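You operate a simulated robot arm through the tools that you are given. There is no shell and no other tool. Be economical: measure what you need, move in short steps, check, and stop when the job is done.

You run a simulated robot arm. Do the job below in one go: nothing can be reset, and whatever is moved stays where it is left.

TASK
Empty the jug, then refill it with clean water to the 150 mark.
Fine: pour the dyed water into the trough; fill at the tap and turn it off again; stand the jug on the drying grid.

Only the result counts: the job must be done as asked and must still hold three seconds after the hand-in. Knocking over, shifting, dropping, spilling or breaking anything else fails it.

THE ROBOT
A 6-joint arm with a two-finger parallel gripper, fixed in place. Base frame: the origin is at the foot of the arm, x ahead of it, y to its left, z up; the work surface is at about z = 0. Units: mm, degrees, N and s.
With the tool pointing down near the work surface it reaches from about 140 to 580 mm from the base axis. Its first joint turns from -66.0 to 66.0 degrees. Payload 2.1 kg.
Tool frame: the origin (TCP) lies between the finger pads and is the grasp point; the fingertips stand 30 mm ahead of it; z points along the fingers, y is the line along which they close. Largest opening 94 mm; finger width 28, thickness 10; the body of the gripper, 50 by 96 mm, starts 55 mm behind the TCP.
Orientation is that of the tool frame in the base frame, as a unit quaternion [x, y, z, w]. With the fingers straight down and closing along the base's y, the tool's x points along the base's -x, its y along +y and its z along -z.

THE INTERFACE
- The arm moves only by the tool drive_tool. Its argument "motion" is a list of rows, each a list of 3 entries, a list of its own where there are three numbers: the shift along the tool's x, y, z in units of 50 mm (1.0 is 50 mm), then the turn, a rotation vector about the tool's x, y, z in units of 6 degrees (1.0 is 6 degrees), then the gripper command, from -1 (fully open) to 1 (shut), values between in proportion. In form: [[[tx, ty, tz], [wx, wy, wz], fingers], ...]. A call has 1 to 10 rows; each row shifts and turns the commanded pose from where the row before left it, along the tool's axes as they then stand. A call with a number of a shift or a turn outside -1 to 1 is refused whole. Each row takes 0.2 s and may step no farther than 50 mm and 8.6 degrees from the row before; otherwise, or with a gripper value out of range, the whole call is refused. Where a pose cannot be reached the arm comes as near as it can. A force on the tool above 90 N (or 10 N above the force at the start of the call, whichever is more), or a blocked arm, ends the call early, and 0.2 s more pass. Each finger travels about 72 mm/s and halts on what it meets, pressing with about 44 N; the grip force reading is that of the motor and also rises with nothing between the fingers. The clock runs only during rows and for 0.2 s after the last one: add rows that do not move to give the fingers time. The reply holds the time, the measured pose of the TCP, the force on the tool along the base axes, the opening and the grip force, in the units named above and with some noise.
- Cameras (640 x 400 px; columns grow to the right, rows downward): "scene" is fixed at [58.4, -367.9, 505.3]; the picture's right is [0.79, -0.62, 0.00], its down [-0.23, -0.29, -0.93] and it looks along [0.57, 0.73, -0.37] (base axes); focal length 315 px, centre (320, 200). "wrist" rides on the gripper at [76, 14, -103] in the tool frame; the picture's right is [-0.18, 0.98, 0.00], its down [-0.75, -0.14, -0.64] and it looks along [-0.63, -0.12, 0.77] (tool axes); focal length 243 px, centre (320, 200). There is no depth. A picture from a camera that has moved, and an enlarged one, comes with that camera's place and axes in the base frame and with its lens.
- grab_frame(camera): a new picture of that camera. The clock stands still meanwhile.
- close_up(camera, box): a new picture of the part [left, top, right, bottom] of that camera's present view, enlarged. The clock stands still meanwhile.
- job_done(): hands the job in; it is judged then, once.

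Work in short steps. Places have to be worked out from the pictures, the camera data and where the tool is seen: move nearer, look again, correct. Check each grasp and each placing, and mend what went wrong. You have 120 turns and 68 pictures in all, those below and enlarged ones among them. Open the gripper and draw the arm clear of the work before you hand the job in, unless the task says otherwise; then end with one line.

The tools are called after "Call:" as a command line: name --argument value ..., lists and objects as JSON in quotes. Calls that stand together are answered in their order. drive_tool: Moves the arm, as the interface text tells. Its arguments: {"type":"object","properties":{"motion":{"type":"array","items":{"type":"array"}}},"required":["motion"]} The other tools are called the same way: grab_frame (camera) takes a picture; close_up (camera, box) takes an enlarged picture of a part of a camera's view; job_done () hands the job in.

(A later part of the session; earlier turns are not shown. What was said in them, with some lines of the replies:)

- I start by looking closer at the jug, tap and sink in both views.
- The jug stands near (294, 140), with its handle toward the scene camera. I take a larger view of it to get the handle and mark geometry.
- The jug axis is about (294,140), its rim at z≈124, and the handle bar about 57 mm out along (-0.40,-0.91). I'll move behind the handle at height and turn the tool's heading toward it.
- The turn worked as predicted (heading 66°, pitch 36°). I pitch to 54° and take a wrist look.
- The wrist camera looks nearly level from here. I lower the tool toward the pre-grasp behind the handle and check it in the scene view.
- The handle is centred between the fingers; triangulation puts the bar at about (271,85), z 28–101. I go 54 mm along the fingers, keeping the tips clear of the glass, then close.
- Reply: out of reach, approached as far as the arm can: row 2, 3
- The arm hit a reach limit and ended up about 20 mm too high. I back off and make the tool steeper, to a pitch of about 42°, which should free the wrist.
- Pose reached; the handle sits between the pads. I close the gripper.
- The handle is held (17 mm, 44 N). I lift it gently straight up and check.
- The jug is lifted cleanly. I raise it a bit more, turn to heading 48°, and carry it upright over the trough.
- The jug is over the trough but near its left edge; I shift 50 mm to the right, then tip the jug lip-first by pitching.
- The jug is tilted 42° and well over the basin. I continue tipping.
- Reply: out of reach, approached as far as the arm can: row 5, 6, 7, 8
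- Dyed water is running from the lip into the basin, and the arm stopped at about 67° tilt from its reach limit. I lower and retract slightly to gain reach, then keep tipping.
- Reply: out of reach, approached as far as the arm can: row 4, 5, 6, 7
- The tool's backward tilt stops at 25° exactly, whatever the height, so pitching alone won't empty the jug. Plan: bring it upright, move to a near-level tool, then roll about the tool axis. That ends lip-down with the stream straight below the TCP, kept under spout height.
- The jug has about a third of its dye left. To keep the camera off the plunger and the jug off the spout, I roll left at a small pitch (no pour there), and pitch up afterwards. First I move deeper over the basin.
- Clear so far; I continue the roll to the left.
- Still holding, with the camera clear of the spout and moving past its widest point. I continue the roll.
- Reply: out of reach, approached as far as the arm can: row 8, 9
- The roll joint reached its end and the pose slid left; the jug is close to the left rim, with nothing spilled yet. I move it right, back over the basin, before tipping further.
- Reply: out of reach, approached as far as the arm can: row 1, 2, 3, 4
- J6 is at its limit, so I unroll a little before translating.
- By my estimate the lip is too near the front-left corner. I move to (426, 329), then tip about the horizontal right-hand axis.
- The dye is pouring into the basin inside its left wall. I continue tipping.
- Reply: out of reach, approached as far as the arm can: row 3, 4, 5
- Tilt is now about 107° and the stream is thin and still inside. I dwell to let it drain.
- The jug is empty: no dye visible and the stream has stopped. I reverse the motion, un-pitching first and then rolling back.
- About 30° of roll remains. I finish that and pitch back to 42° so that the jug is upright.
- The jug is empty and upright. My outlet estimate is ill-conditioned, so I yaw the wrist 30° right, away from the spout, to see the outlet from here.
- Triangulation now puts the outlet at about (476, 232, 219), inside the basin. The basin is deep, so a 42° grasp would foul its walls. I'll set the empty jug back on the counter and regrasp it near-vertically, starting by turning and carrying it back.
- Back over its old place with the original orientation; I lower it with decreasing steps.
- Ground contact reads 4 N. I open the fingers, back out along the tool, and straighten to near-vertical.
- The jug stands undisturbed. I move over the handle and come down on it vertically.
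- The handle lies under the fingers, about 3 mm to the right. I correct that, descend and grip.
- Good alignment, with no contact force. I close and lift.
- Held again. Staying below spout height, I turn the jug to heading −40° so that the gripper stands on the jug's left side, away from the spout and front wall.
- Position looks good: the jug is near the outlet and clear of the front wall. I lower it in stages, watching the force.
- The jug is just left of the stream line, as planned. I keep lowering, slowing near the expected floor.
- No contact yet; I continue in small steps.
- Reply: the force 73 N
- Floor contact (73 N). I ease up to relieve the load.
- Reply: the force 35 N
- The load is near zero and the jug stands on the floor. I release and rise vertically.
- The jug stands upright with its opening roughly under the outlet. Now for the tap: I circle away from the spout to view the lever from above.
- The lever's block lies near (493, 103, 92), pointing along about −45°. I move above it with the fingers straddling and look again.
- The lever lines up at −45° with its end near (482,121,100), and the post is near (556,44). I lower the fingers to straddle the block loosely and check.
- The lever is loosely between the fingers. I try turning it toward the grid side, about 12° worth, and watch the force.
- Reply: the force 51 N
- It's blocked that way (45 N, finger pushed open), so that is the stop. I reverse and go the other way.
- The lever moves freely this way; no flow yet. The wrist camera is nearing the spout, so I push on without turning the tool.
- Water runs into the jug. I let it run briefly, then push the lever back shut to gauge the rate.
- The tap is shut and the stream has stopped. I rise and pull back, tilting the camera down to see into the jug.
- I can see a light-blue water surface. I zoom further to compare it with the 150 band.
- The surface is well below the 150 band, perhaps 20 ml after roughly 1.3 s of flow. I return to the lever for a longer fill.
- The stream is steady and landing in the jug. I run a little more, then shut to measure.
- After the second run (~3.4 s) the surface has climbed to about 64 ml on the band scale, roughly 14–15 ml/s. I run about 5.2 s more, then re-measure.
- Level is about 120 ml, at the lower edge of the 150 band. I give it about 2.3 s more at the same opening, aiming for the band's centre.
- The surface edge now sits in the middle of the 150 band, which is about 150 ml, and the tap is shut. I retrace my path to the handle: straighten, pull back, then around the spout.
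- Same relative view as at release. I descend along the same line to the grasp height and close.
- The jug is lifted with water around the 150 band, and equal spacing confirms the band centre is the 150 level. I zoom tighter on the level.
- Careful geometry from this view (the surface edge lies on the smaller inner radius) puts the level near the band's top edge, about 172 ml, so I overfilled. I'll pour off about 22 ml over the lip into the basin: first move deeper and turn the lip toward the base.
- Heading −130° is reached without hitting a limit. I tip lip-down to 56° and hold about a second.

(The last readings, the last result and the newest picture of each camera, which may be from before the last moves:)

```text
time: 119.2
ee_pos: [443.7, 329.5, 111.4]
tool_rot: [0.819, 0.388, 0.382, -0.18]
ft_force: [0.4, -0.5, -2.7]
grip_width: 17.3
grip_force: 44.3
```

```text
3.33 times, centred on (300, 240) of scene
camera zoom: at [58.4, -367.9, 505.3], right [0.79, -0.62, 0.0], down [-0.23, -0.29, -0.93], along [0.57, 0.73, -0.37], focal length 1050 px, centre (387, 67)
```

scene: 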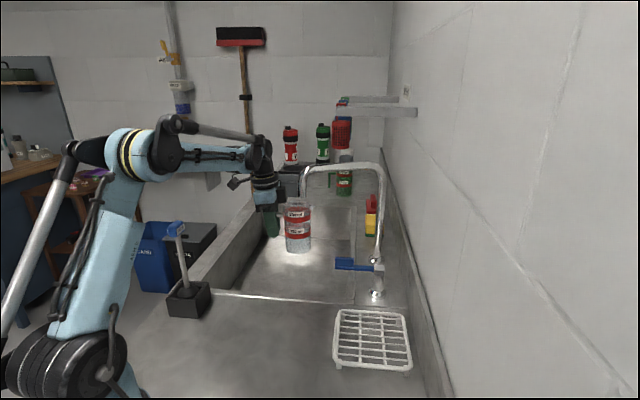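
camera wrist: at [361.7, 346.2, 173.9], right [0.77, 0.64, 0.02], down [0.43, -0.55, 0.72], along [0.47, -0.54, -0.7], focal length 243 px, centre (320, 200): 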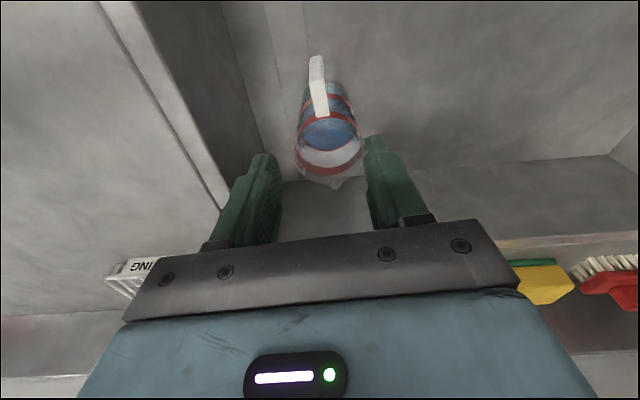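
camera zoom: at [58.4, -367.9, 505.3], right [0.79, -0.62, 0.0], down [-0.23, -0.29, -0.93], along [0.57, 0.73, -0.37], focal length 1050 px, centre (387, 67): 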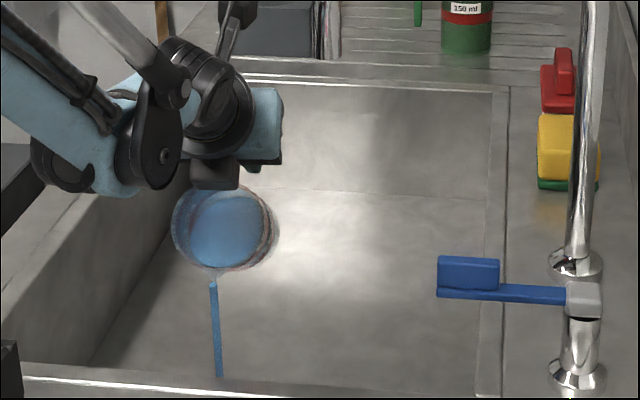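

It is pouring from the lip into the basin. I bring it upright now and measure.

Call:
drive_tool --motion '[[[0, 0, 0], [0, -1, 0], 1], [[0, 0, 0], [0, -1, 0], 1], [[0, 0, 0], [0, -1, 0], 1], [[0, 0, 0], [0, -1, 0], 1], [[0, 0, 0], [0, -1, 0], 1], [[0, 0, 0], [0, -1, 0], 1], [[0, 0, 0], [0, -1, 0], 1], [[0, 0, 0], [0, -1, 0], 1], [[0, 0, 0], [0, -1, 0], 1], [[0, 0, 0], [0, -0.3, 0], 1]]'

Call:
drive_tool --motion '[[[0, 0, 0], [-0.104, 0, -0.99], 1], [[0, 0, 0], [-0.104, 0, -0.99], 1], [[0, 0, 0], [-0.104, 0, -0.99], 1], [[0, 0, 0], [-0.104, 0, -0.99], 1], [[0, 0, 0], [-0.104, 0, -0.99], 1], [[0, 0, 0], [-0.104, 0, -0.99], 1], [[0, 0, 0], [-0.104, 0, -0.99], 1], [[0, 0, 0], [-0.104, 0, -0.99], 1], [[0, 0, 0], [-0.104, 0, -0.99], 1], [[0, 0, 0], [-0.104, 0, -0.99], 1]]'

Call:
drive_tool --motion '[[[0, 0, 0], [-0.104, 0, -0.99], 1], [[0, 0, 0], [-0.104, 0, -0.99], 1], [[0, 0, 0], [-0.104, 0, -0.99], 1], [[0, 0, 0], [-0.104, 0, -0.99], 1], [[0, 0, 0], [-0.104, 0, -0.99], 1], [[0, 0, 0], [0, 0, 0], 1], [[0, 0, 0], [0, 0, 0], 1]]'

```text
time: 121.4
ee_pos: [444.0, 330.2, 110.5]
tool_rot: [0.903, 0.427, -0.046, 0.024]
ft_force: [0.3, -1.0, -1.6]
grip_width: 17.1
grip_force: 44.2
```

```text
time: 123.6
ee_pos: [442.7, 330.3, 111.5]
tool_rot: [0.57, 0.82, -0.029, 0.044]
ft_force: [-0.3, -0.5, -2.8]
grip_width: 17.1
grip_force: 44.1
```

```text
time: 125.2
ee_pos: [444.5, 330.3, 111.8]
tool_rot: [0.34, 0.939, -0.017, 0.05]
ft_force: [-0.2, 0.1, -2.4]
grip_width: 17.2
grip_force: 43.8
```

Call:
close_up --camera "scene" --box '[270, 208, 320, 248]'

```text
10.00 times, centred on (295, 228) of scene
camera zoom: at [58.4, -367.9, 505.3], right [0.79, -0.62, 0.0], down [-0.23, -0.29, -0.93], along [0.57, 0.73, -0.37], focal length 3148 px, centre (570, -80)
```

zoom: 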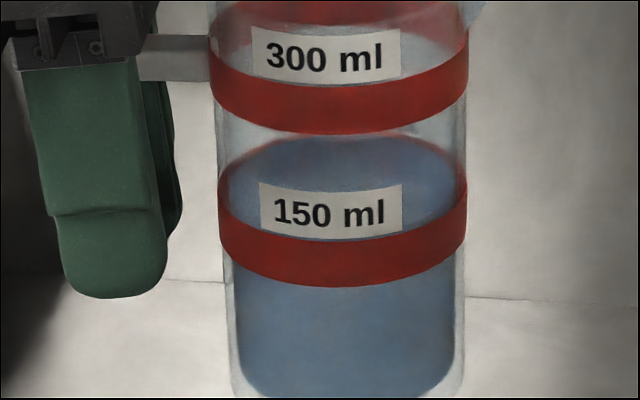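

The level is still about 8 mm above the band's centre, near its top edge. I repeat the lip pour at the same 56° tilt with a longer hold.

Call:
drive_tool --motion '[[[0, 0, 0], [0.104, 0, 0.99], 1], [[0, 0, 0], [0.104, 0, 0.99], 1], [[0, 0, 0], [0.104, 0, 0.99], 1], [[0, 0, 0], [0.104, 0, 0.99], 1], [[0, 0, 0], [0.104, 0, 0.99], 1], [[0, 0, 0], [0.104, 0, 0.99], 1], [[0, 0, 0], [0.104, 0, 0.99], 1], [[0, 0, 0], [0.104, 0, 0.99], 1], [[0, 0, 0], [0.104, 0, 0.99], 1], [[0, 0, 0], [0.104, 0, 0.99], 1]]'

Call:
drive_tool --motion '[[[0, 0, 0], [0.104, 0, 0.99], 1], [[0, 0, 0], [0.104, 0, 0.99], 1], [[0, 0, 0], [0.104, 0, 0.99], 1], [[0, 0, 0], [0.104, 0, 0.99], 1], [[0, 0, 0], [0.104, 0, 0.99], 1], [[0, 0, 0], [0, 1, 0], 1], [[0, 0, 0], [0, 1, 0], 1], [[0, 0, 0], [0, 1, 0], 1], [[0, 0, 0], [0, 1, 0], 1], [[0, 0, 0], [0, 1, 0], 1]]'

Call:
drive_tool --motion '[[[0, 0, 0], [0, 1, 0], 1], [[0, 0, 0], [0, 1, 0], 1], [[0, 0, 0], [0, 1, 0], 1], [[0, 0, 0], [0, 0.7, 0], 1], [[0, 0, 0], [0, 0.6, 0], 1], [[0, 0, 0], [0, 0, 0], 1], [[0, 0, 0], [0, 0, 0], 1], [[0, 0, 0], [0, 0, 0], 1], [[0, 0, 0], [0, 0, 0], 1], [[0, 0, 0], [0, 0, 0], 1]]'

Call:
drive_tool --motion '[[[0, 0, 0], [0, 0, 0], 1], [[0, 0, 0], [0, 0, 0], 1], [[0, 0, 0], [0, 0, 0], 1], [[0, 0, 0], [0, 0, 0], 1], [[0, 0, 0], [0, 0, 0], 1], [[0, 0, 0], [0, 0, 0], 1], [[0, 0, 0], [0, -1, 0], 1], [[0, 0, 0], [0, -1, 0], 1], [[0, 0, 0], [0, -1, 0], 1]]'

Call:
drive_tool --motion '[[[0, 0, 0], [0, -1, 0], 1], [[0, 0, 0], [0, -1, 0], 1], [[0, 0, 0], [0, -1, 0], 1], [[0, 0, 0], [0, -1, 0], 1], [[0, 0, 0], [0, -1, 0], 1], [[0, 0, 0], [0, -1, 0], 1], [[0, 0, 0], [0, -0.3, 0], 1], [[0, 0, 0], [-0.104, 0, -0.99], 1], [[0, 0, 0], [-0.104, 0, -0.99], 1], [[0, 0, 0], [-0.104, 0, -0.99], 1]]'

Call:
drive_tool --motion '[[[0, 0, 0], [-0.104, 0, -0.99], 1], [[0, 0, 0], [-0.104, 0, -0.99], 1], [[0, 0, 0], [-0.104, 0, -0.99], 1], [[0, 0, 0], [-0.104, 0, -0.99], 1], [[0, 0, 0], [-0.104, 0, -0.99], 1], [[0, 0, 0], [-0.104, 0, -0.99], 1], [[0, 0, 0], [-0.104, 0, -0.99], 1], [[0, 0, 0], [-0.104, 0, -0.99], 1], [[0, 0, 0], [-0.104, 0, -0.99], 1], [[0, 0, 0], [-0.104, 0, -0.99], 1]]'

Call:
drive_tool --motion '[[[0, 0, 0], [-0.104, 0, -0.99], 1], [[0, 0, 0], [-0.104, 0, -0.99], 1], [[0, 0, 0], [0, 0, 0], 1], [[0, 0, 0], [0, 0, 0], 1]]'

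Call:
close_up --camera "scene" --box '[276, 214, 316, 246]'

```text
time: 127.4
ee_pos: [444.1, 330.0, 111.3]
tool_rot: [0.763, 0.644, -0.039, 0.034]
ft_force: [0.2, 0.1, -2.8]
grip_width: 17.1
grip_force: 44.5
```

```text
time: 129.6
ee_pos: [444.1, 329.4, 112.0]
tool_rot: [0.884, 0.418, 0.19, -0.089]
ft_force: [0.0, -0.2, -3.1]
grip_width: 17.2
grip_force: 43.5
```

```text
time: 131.8
ee_pos: [443.5, 330.4, 111.5]
tool_rot: [0.82, 0.387, 0.382, -0.18]
ft_force: [0.3, 0.0, -2.5]
grip_width: 17.0
grip_force: 44.1
```

```text
time: 133.8
ee_pos: [443.4, 330.5, 111.4]
tool_rot: [0.87, 0.41, 0.248, -0.116]
ft_force: [-0.5, 0.3, -2.7]
grip_width: 17.0
grip_force: 43.8
```

```text
time: 136.0
ee_pos: [443.7, 329.9, 112.7]
tool_rot: [0.825, 0.564, -0.042, 0.029]
ft_force: [0.4, 0.4, -2.5]
grip_width: 17.0
grip_force: 44.2
```

```text
time: 138.2
ee_pos: [443.4, 330.3, 111.4]
tool_rot: [0.436, 0.898, -0.022, 0.046]
ft_force: [0.0, 0.5, -2.1]
grip_width: 17.1
grip_force: 43.8
```

```text
time: 139.2
ee_pos: [445.0, 330.1, 112.6]
tool_rot: [0.34, 0.939, -0.017, 0.05]
ft_force: [-0.1, -0.6, -2.3]
grip_width: 17.4
grip_force: 43.7
```

```text
12.50 times, centred on (296, 230) of scene
camera zoom: at [58.4, -367.9, 505.3], right [0.79, -0.62, 0.0], down [-0.23, -0.29, -0.93], along [0.57, 0.73, -0.37], focal length 3936 px, centre (620, -175)
```

zoom: 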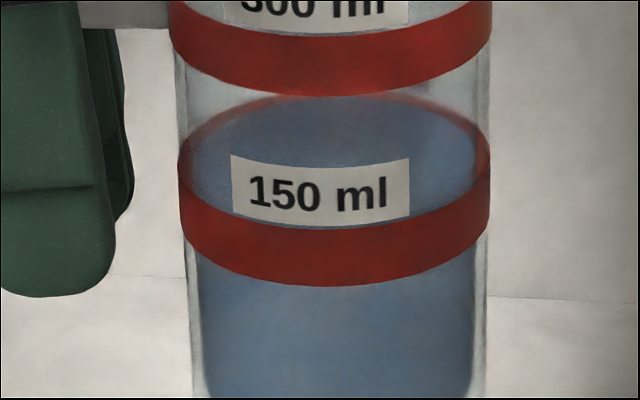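

The level is now about 6 mm above the band's centre (~169 ml) and has settled for 56° tilt. About 2.3° more tilt should bring it to ~150 ml, so I repeat with 58.3°.

Call:
drive_tool --motion '[[[0, 0, 0], [0.104, 0, 0.99], 1], [[0, 0, 0], [0.104, 0, 0.99], 1], [[0, 0, 0], [0.104, 0, 0.99], 1], [[0, 0, 0], [0.104, 0, 0.99], 1], [[0, 0, 0], [0.104, 0, 0.99], 1], [[0, 0, 0], [0.104, 0, 0.99], 1], [[0, 0, 0], [0.104, 0, 0.99], 1], [[0, 0, 0], [0.104, 0, 0.99], 1], [[0, 0, 0], [0.104, 0, 0.99], 1], [[0, 0, 0], [0.104, 0, 0.99], 1]]'

Call:
drive_tool --motion '[[[0, 0, 0], [0.104, 0, 0.99], 1], [[0, 0, 0], [0.104, 0, 0.99], 1], [[0, 0, 0], [0.104, 0, 0.99], 1], [[0, 0, 0], [0.104, 0, 0.99], 1], [[0, 0, 0], [0.104, 0, 0.99], 1], [[0, 0, 0], [0, 1, 0], 1], [[0, 0, 0], [0, 1, 0], 1], [[0, 0, 0], [0, 1, 0], 1], [[0, 0, 0], [0, 1, 0], 1], [[0, 0, 0], [0, 1, 0], 1]]'

Call:
drive_tool --motion '[[[0, 0, 0], [0, 1, 0], 1], [[0, 0, 0], [0, 1, 0], 1], [[0, 0, 0], [0, 1, 0], 1], [[0, 0, 0], [0, 0.84, 0], 1], [[0, 0, 0], [0, 0.84, 0], 1], [[0, 0, 0], [0, 0, 0], 1], [[0, 0, 0], [0, 0, 0], 1], [[0, 0, 0], [0, 0, 0], 1], [[0, 0, 0], [0, 0, 0], 1], [[0, 0, 0], [0, 0, 0], 1]]'

Call:
drive_tool --motion '[[[0, 0, 0], [0, 0, 0], 1], [[0, 0, 0], [0, 0, 0], 1], [[0, 0, 0], [0, 0, 0], 1], [[0, 0, 0], [0, 0, 0], 1], [[0, 0, 0], [0, 0, 0], 1], [[0, 0, 0], [0, 0, 0], 1], [[0, 0, 0], [0, -1, 0], 1], [[0, 0, 0], [0, -1, 0], 1], [[0, 0, 0], [0, -1, 0], 1]]'

Call:
drive_tool --motion '[[[0, 0, 0], [0, -1, 0], 1], [[0, 0, 0], [0, -1, 0], 1], [[0, 0, 0], [0, -1, 0], 1], [[0, 0, 0], [0, -1, 0], 1], [[0, 0, 0], [0, -1, 0], 1], [[0, 0, 0], [0, -1, 0], 1], [[0, 0, 0], [0, -0.68, 0], 1], [[0, 0, 0], [-0.104, 0, -0.99], 1], [[0, 0, 0], [-0.104, 0, -0.99], 1], [[0, 0, 0], [-0.104, 0, -0.99], 1]]'

Call:
drive_tool --motion '[[[0, 0, 0], [-0.104, 0, -0.99], 1], [[0, 0, 0], [-0.104, 0, -0.99], 1], [[0, 0, 0], [-0.104, 0, -0.99], 1], [[0, 0, 0], [-0.104, 0, -0.99], 1], [[0, 0, 0], [-0.104, 0, -0.99], 1], [[0, 0, 0], [-0.104, 0, -0.99], 1], [[0, 0, 0], [-0.104, 0, -0.99], 1], [[0, 0, 0], [-0.104, 0, -0.99], 1], [[0, 0, 0], [-0.104, 0, -0.99], 1], [[0, 0, 0], [-0.104, 0, -0.99], 1]]'

Call:
drive_tool --motion '[[[0, 0, 0], [-0.104, 0, -0.99], 1], [[0, 0, 0], [-0.104, 0, -0.99], 1], [[0, 0, 0], [0, 0, 0], 1], [[0, 0, 0], [0, 0, 0], 1]]'

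```text
time: 141.4
ee_pos: [443.0, 329.9, 111.7]
tool_rot: [0.763, 0.644, -0.039, 0.034]
ft_force: [0.1, 0.8, -2.3]
grip_width: 17.2
grip_force: 44.4
```

```text
time: 143.6
ee_pos: [443.9, 329.7, 111.2]
tool_rot: [0.884, 0.419, 0.19, -0.089]
ft_force: [0.2, 0.8, -2.7]
grip_width: 17.2
grip_force: 44.0
```

```text
time: 145.8
ee_pos: [444.1, 330.4, 112.2]
tool_rot: [0.812, 0.385, 0.398, -0.187]
ft_force: [-0.1, 1.0, -3.1]
grip_width: 17.2
grip_force: 44.3
```

```text
time: 147.8
ee_pos: [443.8, 329.7, 111.0]
tool_rot: [0.865, 0.408, 0.265, -0.124]
ft_force: [-0.5, 0.2, -1.2]
grip_width: 17.4
grip_force: 43.6
```

```text
time: 150.0
ee_pos: [443.8, 329.2, 110.4]
tool_rot: [0.825, 0.562, -0.042, 0.029]
ft_force: [-0.4, -0.6, -1.6]
grip_width: 17.3
grip_force: 43.8
```

```text
time: 152.2
ee_pos: [445.1, 329.4, 112.6]
tool_rot: [0.436, 0.899, -0.022, 0.048]
ft_force: [-0.6, 0.2, -1.9]
grip_width: 17.0
grip_force: 43.7
```

```text
time: 153.2
ee_pos: [443.7, 331.0, 112.0]
tool_rot: [0.34, 0.939, -0.016, 0.05]
ft_force: [0.1, -0.1, -1.5]
grip_width: 17.0
grip_force: 44.3
```

I carry the jug upright around the spout and back over the counter to above the drying grid, whose centre I put at (430, −50).

Call:
drive_tool --motion '[[[-0.038, -0.3, 0], [0, 0, 0], 1], [[-0.038, -0.55, 0], [0, 0, 0], 1], [[-0.038, -0.6, 0], [0, 0, 0], 1], [[-0.038, -0.6, 0], [0, 0, 0], 1], [[-0.038, -0.6, 0], [0, 0, 0], 1], [[-0.038, -0.35, 0], [0, 0, 0], 1], [[0, -0.2, 0], [0, 0, 0], 1]]'

Call:
drive_tool --motion '[[[-0.3, -0.25, 0.03], [0, 0, 0], 1], [[-0.46, -0.4, 0.048], [0, 0, 0], 1], [[-0.5, -0.45, 0.05], [0, 0, 0], 1], [[-0.5, -0.45, 0.05], [0, 0, 0], 1], [[-0.5, -0.45, 0.05], [0, 0, 0], 1], [[-0.46, -0.4, 0.048], [0, 0, 0], 1], [[-0.3, -0.25, 0.03], [0, 0, 0], 1], [[-0.2, -0.18, 0.02], [0, 0, 0], 1]]'

```text
time: 154.8
ee_pos: [349.5, 200.5, 112.2]
tool_rot: [0.34, 0.939, -0.017, 0.049]
ft_force: [0.2, 0.4, -1.7]
grip_width: 17.3
grip_force: 44.3
```

```text
time: 156.6
ee_pos: [383.3, -12.6, 113.1]
tool_rot: [0.34, 0.939, -0.017, 0.049]
ft_force: [-0.1, -0.8, -1.8]
grip_width: 17.2
grip_force: 43.3
```

I use one of the two remaining pictures to check the level and the position over the grid.

Call:
close_up --camera "scene" --box '[318, 268, 428, 374]'

```text
3.77 times, centred on (373, 321) of scene
camera zoom: at [58.4, -367.9, 505.3], right [0.79, -0.62, 0.0], down [-0.23, -0.29, -0.93], along [0.57, 0.73, -0.37], focal length 1188 px, centre (120, -257)
```

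zoom: 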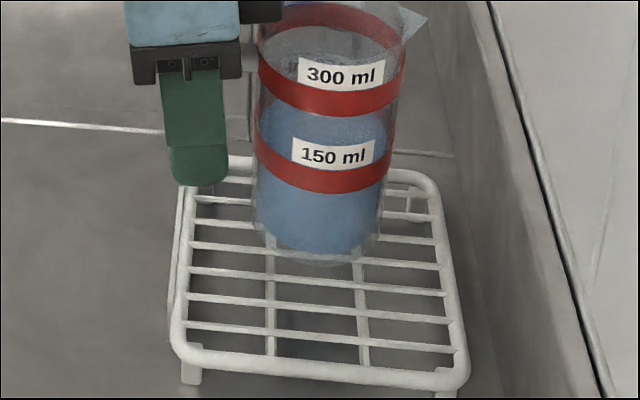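

Position over the grid is good, slightly toward its far side, but the level can't be judged at this steep angle. I raise the jug toward camera height and spend the last picture there on the level.

Call:
drive_tool --motion '[[[0, -0.2, 0], [0, 0, 0], 1], [[0, -0.2, 0], [0, 0, 0], 1], [[-0.05, 0, -0.5], [0, 0, 0], 1], [[-0.083, 0, -0.796], [0, 0, 0], 1], [[-0.083, 0, -0.796], [0, 0, 0], 1], [[-0.083, 0, -0.796], [0, 0, 0], 1], [[-0.083, 0, -0.796], [0, 0, 0], 1], [[0, 0, 0], [0, 0, 0], 1], [[0, 0, 0], [0, 0, 0], 1], [[0, 0, 0], [0, 0, 0], 1]]'

```text
time: 158.8
ee_pos: [370.8, -28.3, 298.1]
tool_rot: [0.34, 0.939, -0.017, 0.05]
ft_force: [-0.9, 0.2, -2.2]
grip_width: 17.3
grip_force: 44.0
```

Call:
close_up --camera "scene" --box '[350, 194, 410, 244]'

```text
8.00 times, centred on (380, 219) of scene
camera zoom: at [58.4, -367.9, 505.3], right [0.79, -0.62, 0.0], down [-0.23, -0.29, -0.93], along [0.57, 0.73, -0.37], focal length 2519 px, centre (-160, 48)
```

zoom: 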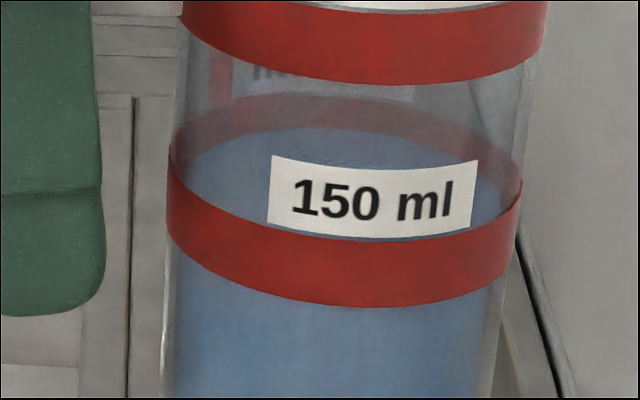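

The back of the surface is now clear: it lies about 1.5 mm above the band centre, roughly 153–155 ml, which is good. I lower the jug onto the grid, using force to find contact.

Call:
drive_tool --motion '[[[0.05, 0, 0.5], [0, 0, 0], 1], [[0.083, 0, 0.796], [0, 0, 0], 1], [[0.083, 0, 0.796], [0, 0, 0], 1], [[0.083, 0, 0.796], [0, 0, 0], 1], [[0.05, 0, 0.5], [0, 0, 0], 1], [[0.02, 0, 0.2], [0, 0, 0], 1], [[0, 0, 0], [0, 0, 0], 1]]'

Call:
drive_tool --motion '[[[0.006, 0, 0.06], [0, 0, 0], 1], [[0.006, 0, 0.06], [0, 0, 0], 1], [[0.005, 0, 0.04], [0, 0, 0], 1]]'

```text
time: 160.4
ee_pos: [372.6, -28.8, 118.3]
tool_rot: [0.339, 0.939, -0.016, 0.049]
ft_force: [0.3, 1.0, -2.0]
grip_width: 17.3
grip_force: 43.5
```

```text
time: 161.2
ee_pos: [371.1, -28.3, 110.7]
tool_rot: [0.34, 0.939, -0.017, 0.05]
ft_force: [-0.2, -0.5, -1.8]
grip_width: 16.8
grip_force: 44.5
```

Call:
drive_tool --motion '[[[0.006, 0, 0.06], [0, 0, 0], 1], [[0.005, 0, 0.04], [0, 0, 0], 1], [[0, 0, 0], [0, 0, 0], 1]]'

Call:
drive_tool --motion '[[[0.005, 0, 0.04], [0, 0, 0], 1], [[0.004, 0, 0.03], [0, 0, 0], 1], [[0, 0, 0], [0, 0, 0], 1]]'

```text
time: 162.0
ee_pos: [371.7, -28.0, 105.2]
tool_rot: [0.34, 0.939, -0.017, 0.05]
ft_force: [0.4, 0.7, -3.0]
grip_width: 17.1
grip_force: 43.7
```

```text
time: 162.8
ee_pos: [371.3, -28.1, 101.6]
tool_rot: [0.34, 0.939, -0.018, 0.049]
ft_force: [-0.5, -0.3, -1.9]
grip_width: 17.5
grip_force: 43.9
```

No contact yet at z≈101.6; I continue in 2 mm steps.

Call:
drive_tool --motion '[[[0.004, 0, 0.04], [0, 0, 0], 1], [[0, 0, 0], [0, 0, 0], 1]]'

Call:
drive_tool --motion '[[[0.004, 0, 0.04], [0, 0, 0], 1], [[0, 0, 0], [0, 0, 0], 1]]'

Call:
drive_tool --motion '[[[0.003, 0, 0.03], [0, 0, 0], 1], [[0, 0, 0], [0, 0, 0], 1]]'

```text
time: 163.4
ee_pos: [370.5, -27.9, 99.2]
tool_rot: [0.34, 0.939, -0.018, 0.049]
ft_force: [0.0, -0.2, -1.3]
grip_width: 17.1
grip_force: 44.1
```

```text
time: 164.0
ee_pos: [371.0, -28.3, 97.6]
tool_rot: [0.34, 0.939, -0.017, 0.05]
ft_force: [-0.2, 0.1, -2.7]
grip_width: 16.8
grip_force: 44.6
```

```text
time: 164.6
ee_pos: [370.9, -28.7, 96.4]
tool_rot: [0.339, 0.939, -0.017, 0.05]
ft_force: [0.9, 0.1, -2.8]
grip_width: 16.9
grip_force: 43.8
```

Call:
drive_tool --motion '[[[0.003, 0, 0.03], [0, 0, 0], 1], [[0, 0, 0], [0, 0, 0], 1]]'

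Call:
drive_tool --motion '[[[0.003, 0, 0.03], [0, 0, 0], 1], [[0, 0, 0], [0, 0, 0], 1]]'

Call:
drive_tool --motion '[[[0.003, 0, 0.03], [0, 0, 0], 1], [[0, 0, 0], [0, 0, 0], 1]]'

```text
time: 165.2
ee_pos: [371.1, -29.0, 93.9]
tool_rot: [0.341, 0.939, -0.017, 0.049]
ft_force: [-0.7, 0.0, -2.1]
grip_width: 17.2
grip_force: 44.6
```

```text
time: 165.8
ee_pos: [371.3, -27.0, 92.5]
tool_rot: [0.339, 0.939, -0.017, 0.049]
ft_force: [-0.5, 0.0, -2.5]
grip_width: 17.2
grip_force: 44.3
```

```text
time: 166.4
ee_pos: [370.8, -27.7, 91.8]
tool_rot: [0.339, 0.939, -0.016, 0.05]
ft_force: [-0.2, 0.2, -1.7]
grip_width: 17.3
grip_force: 44.0
```

Call:
drive_tool --motion '[[[0.003, 0, 0.03], [0, 0, 0], 1], [[0, 0, 0], [0, 0, 0], 1]]'

Call:
drive_tool --motion '[[[0.003, 0, 0.03], [0, 0, 0], 1], [[0, 0, 0], [0, 0, 0], 1]]'

Call:
drive_tool --motion '[[[0.003, 0, 0.03], [0, 0, 0], 1], [[0, 0, 0], [0, 0, 0], 1]]'

```text
time: 167.0
ee_pos: [372.7, -28.1, 90.1]
tool_rot: [0.34, 0.939, -0.018, 0.051]
ft_force: [-5.8, 4.5, 18.9]
grip_width: 17.1
grip_force: 44.3
```

```text
time: 167.6
ee_pos: [371.4, -28.6, 88.8]
tool_rot: [0.34, 0.939, -0.018, 0.049]
ft_force: [-6.7, 7.2, 27.8]
grip_width: 17.3
grip_force: 44.1
```

```text
time: 168.2
ee_pos: [371.9, -27.6, 87.1]
tool_rot: [0.339, 0.939, -0.017, 0.05]
ft_force: [-3.7, 4.6, 26.0]
grip_width: 17.4
grip_force: 44.2
```

Contact was made at about z 90 and the grip has slipped slightly, so the jug is standing on the grid. I relieve the load, then release.

Call:
drive_tool --motion '[[[-0.002, 0, -0.02], [0, 0, 0], 1], [[0, 0, 0], [0, 0, 0], 1]]'

```text
time: 168.8
ee_pos: [371.6, -28.5, 86.7]
tool_rot: [0.341, 0.938, -0.017, 0.049]
ft_force: [0.2, -0.5, -1.2]
grip_width: 17.1
grip_force: 44.0
```

Call:
drive_tool --motion '[[[0.001, 0, 0.01], [0, 0, 0], 1], [[0, 0, 0], [0, 0, 0], 1]]'

```text
time: 169.4
ee_pos: [371.7, -28.7, 87.6]
tool_rot: [0.341, 0.939, -0.017, 0.049]
ft_force: [-0.1, 0.7, -2.0]
grip_width: 17.3
grip_force: 44.0
```

Call:
drive_tool --motion '[[[0.001, 0, 0.012], [0, 0, 0], 1], [[0, 0, 0], [0, 0, 0], 1]]'

```text
time: 170.0
ee_pos: [372.3, -28.7, 87.7]
tool_rot: [0.34, 0.939, -0.017, 0.051]
ft_force: [-4.0, 2.8, 21.7]
grip_width: 17.1
grip_force: 44.5
```

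Contact again within 0.6 mm, so the jug sits on the grid. I release gently and rise vertically.

Call:
drive_tool --motion '[[[0, 0, -0.006], [0, 0, 0], 1], [[0, 0, 0], [0, 0, 0], 0.5], [[0, 0, 0], [0, 0, 0], 0.2], [[0, 0, 0], [0, 0, 0], -0.1], [[0, 0, 0], [0, 0, 0], -0.1], [[0, 0, 0], [0, 0, 0], -0.1]]'

Call:
drive_tool --motion '[[[-0.02, 0, -0.2], [0, 0, 0], -0.1], [[-0.06, 0, -0.6], [0, 0, 0], -0.1], [[-0.08, 0, -0.8], [0, 0, 0], -0.1], [[-0.08, 0, -0.8], [0, 0, 0], -0.1], [[-0.08, 0, -0.8], [0, 0, 0], -0.1], [[0.6, 0, 0], [0, 0, 0], -0.1], [[0.8, 0, 0], [0, 0, 0], -0.1], [[0.8, 0, 0], [0, 0, 0], -0.1]]'

```text
time: 171.4
ee_pos: [370.3, -27.6, 86.8]
tool_rot: [0.34, 0.939, -0.017, 0.05]
ft_force: [0.3, 0.7, -0.1]
grip_width: 51.8
grip_force: 0.1
```

```text
time: 173.2
ee_pos: [285.4, 43.5, 236.4]
tool_rot: [0.341, 0.939, -0.018, 0.05]
ft_force: [-0.3, -0.4, -1.3]
grip_width: 51.7
grip_force: 0.1
```

The release was clean and the arm is clear with the gripper open. The lever was last pushed to its closed stop and no stream followed, so I hand in.

Call:
job_done

```text
The job is handed in.
```

The dyed water went into the trough, the jug was refilled at the tap to about 153–155 ml by my reading of the 150 band, the tap is shut, and the jug stands on the drying grid. I had used all my pictures by then, so the final placing was judged by force readings only.
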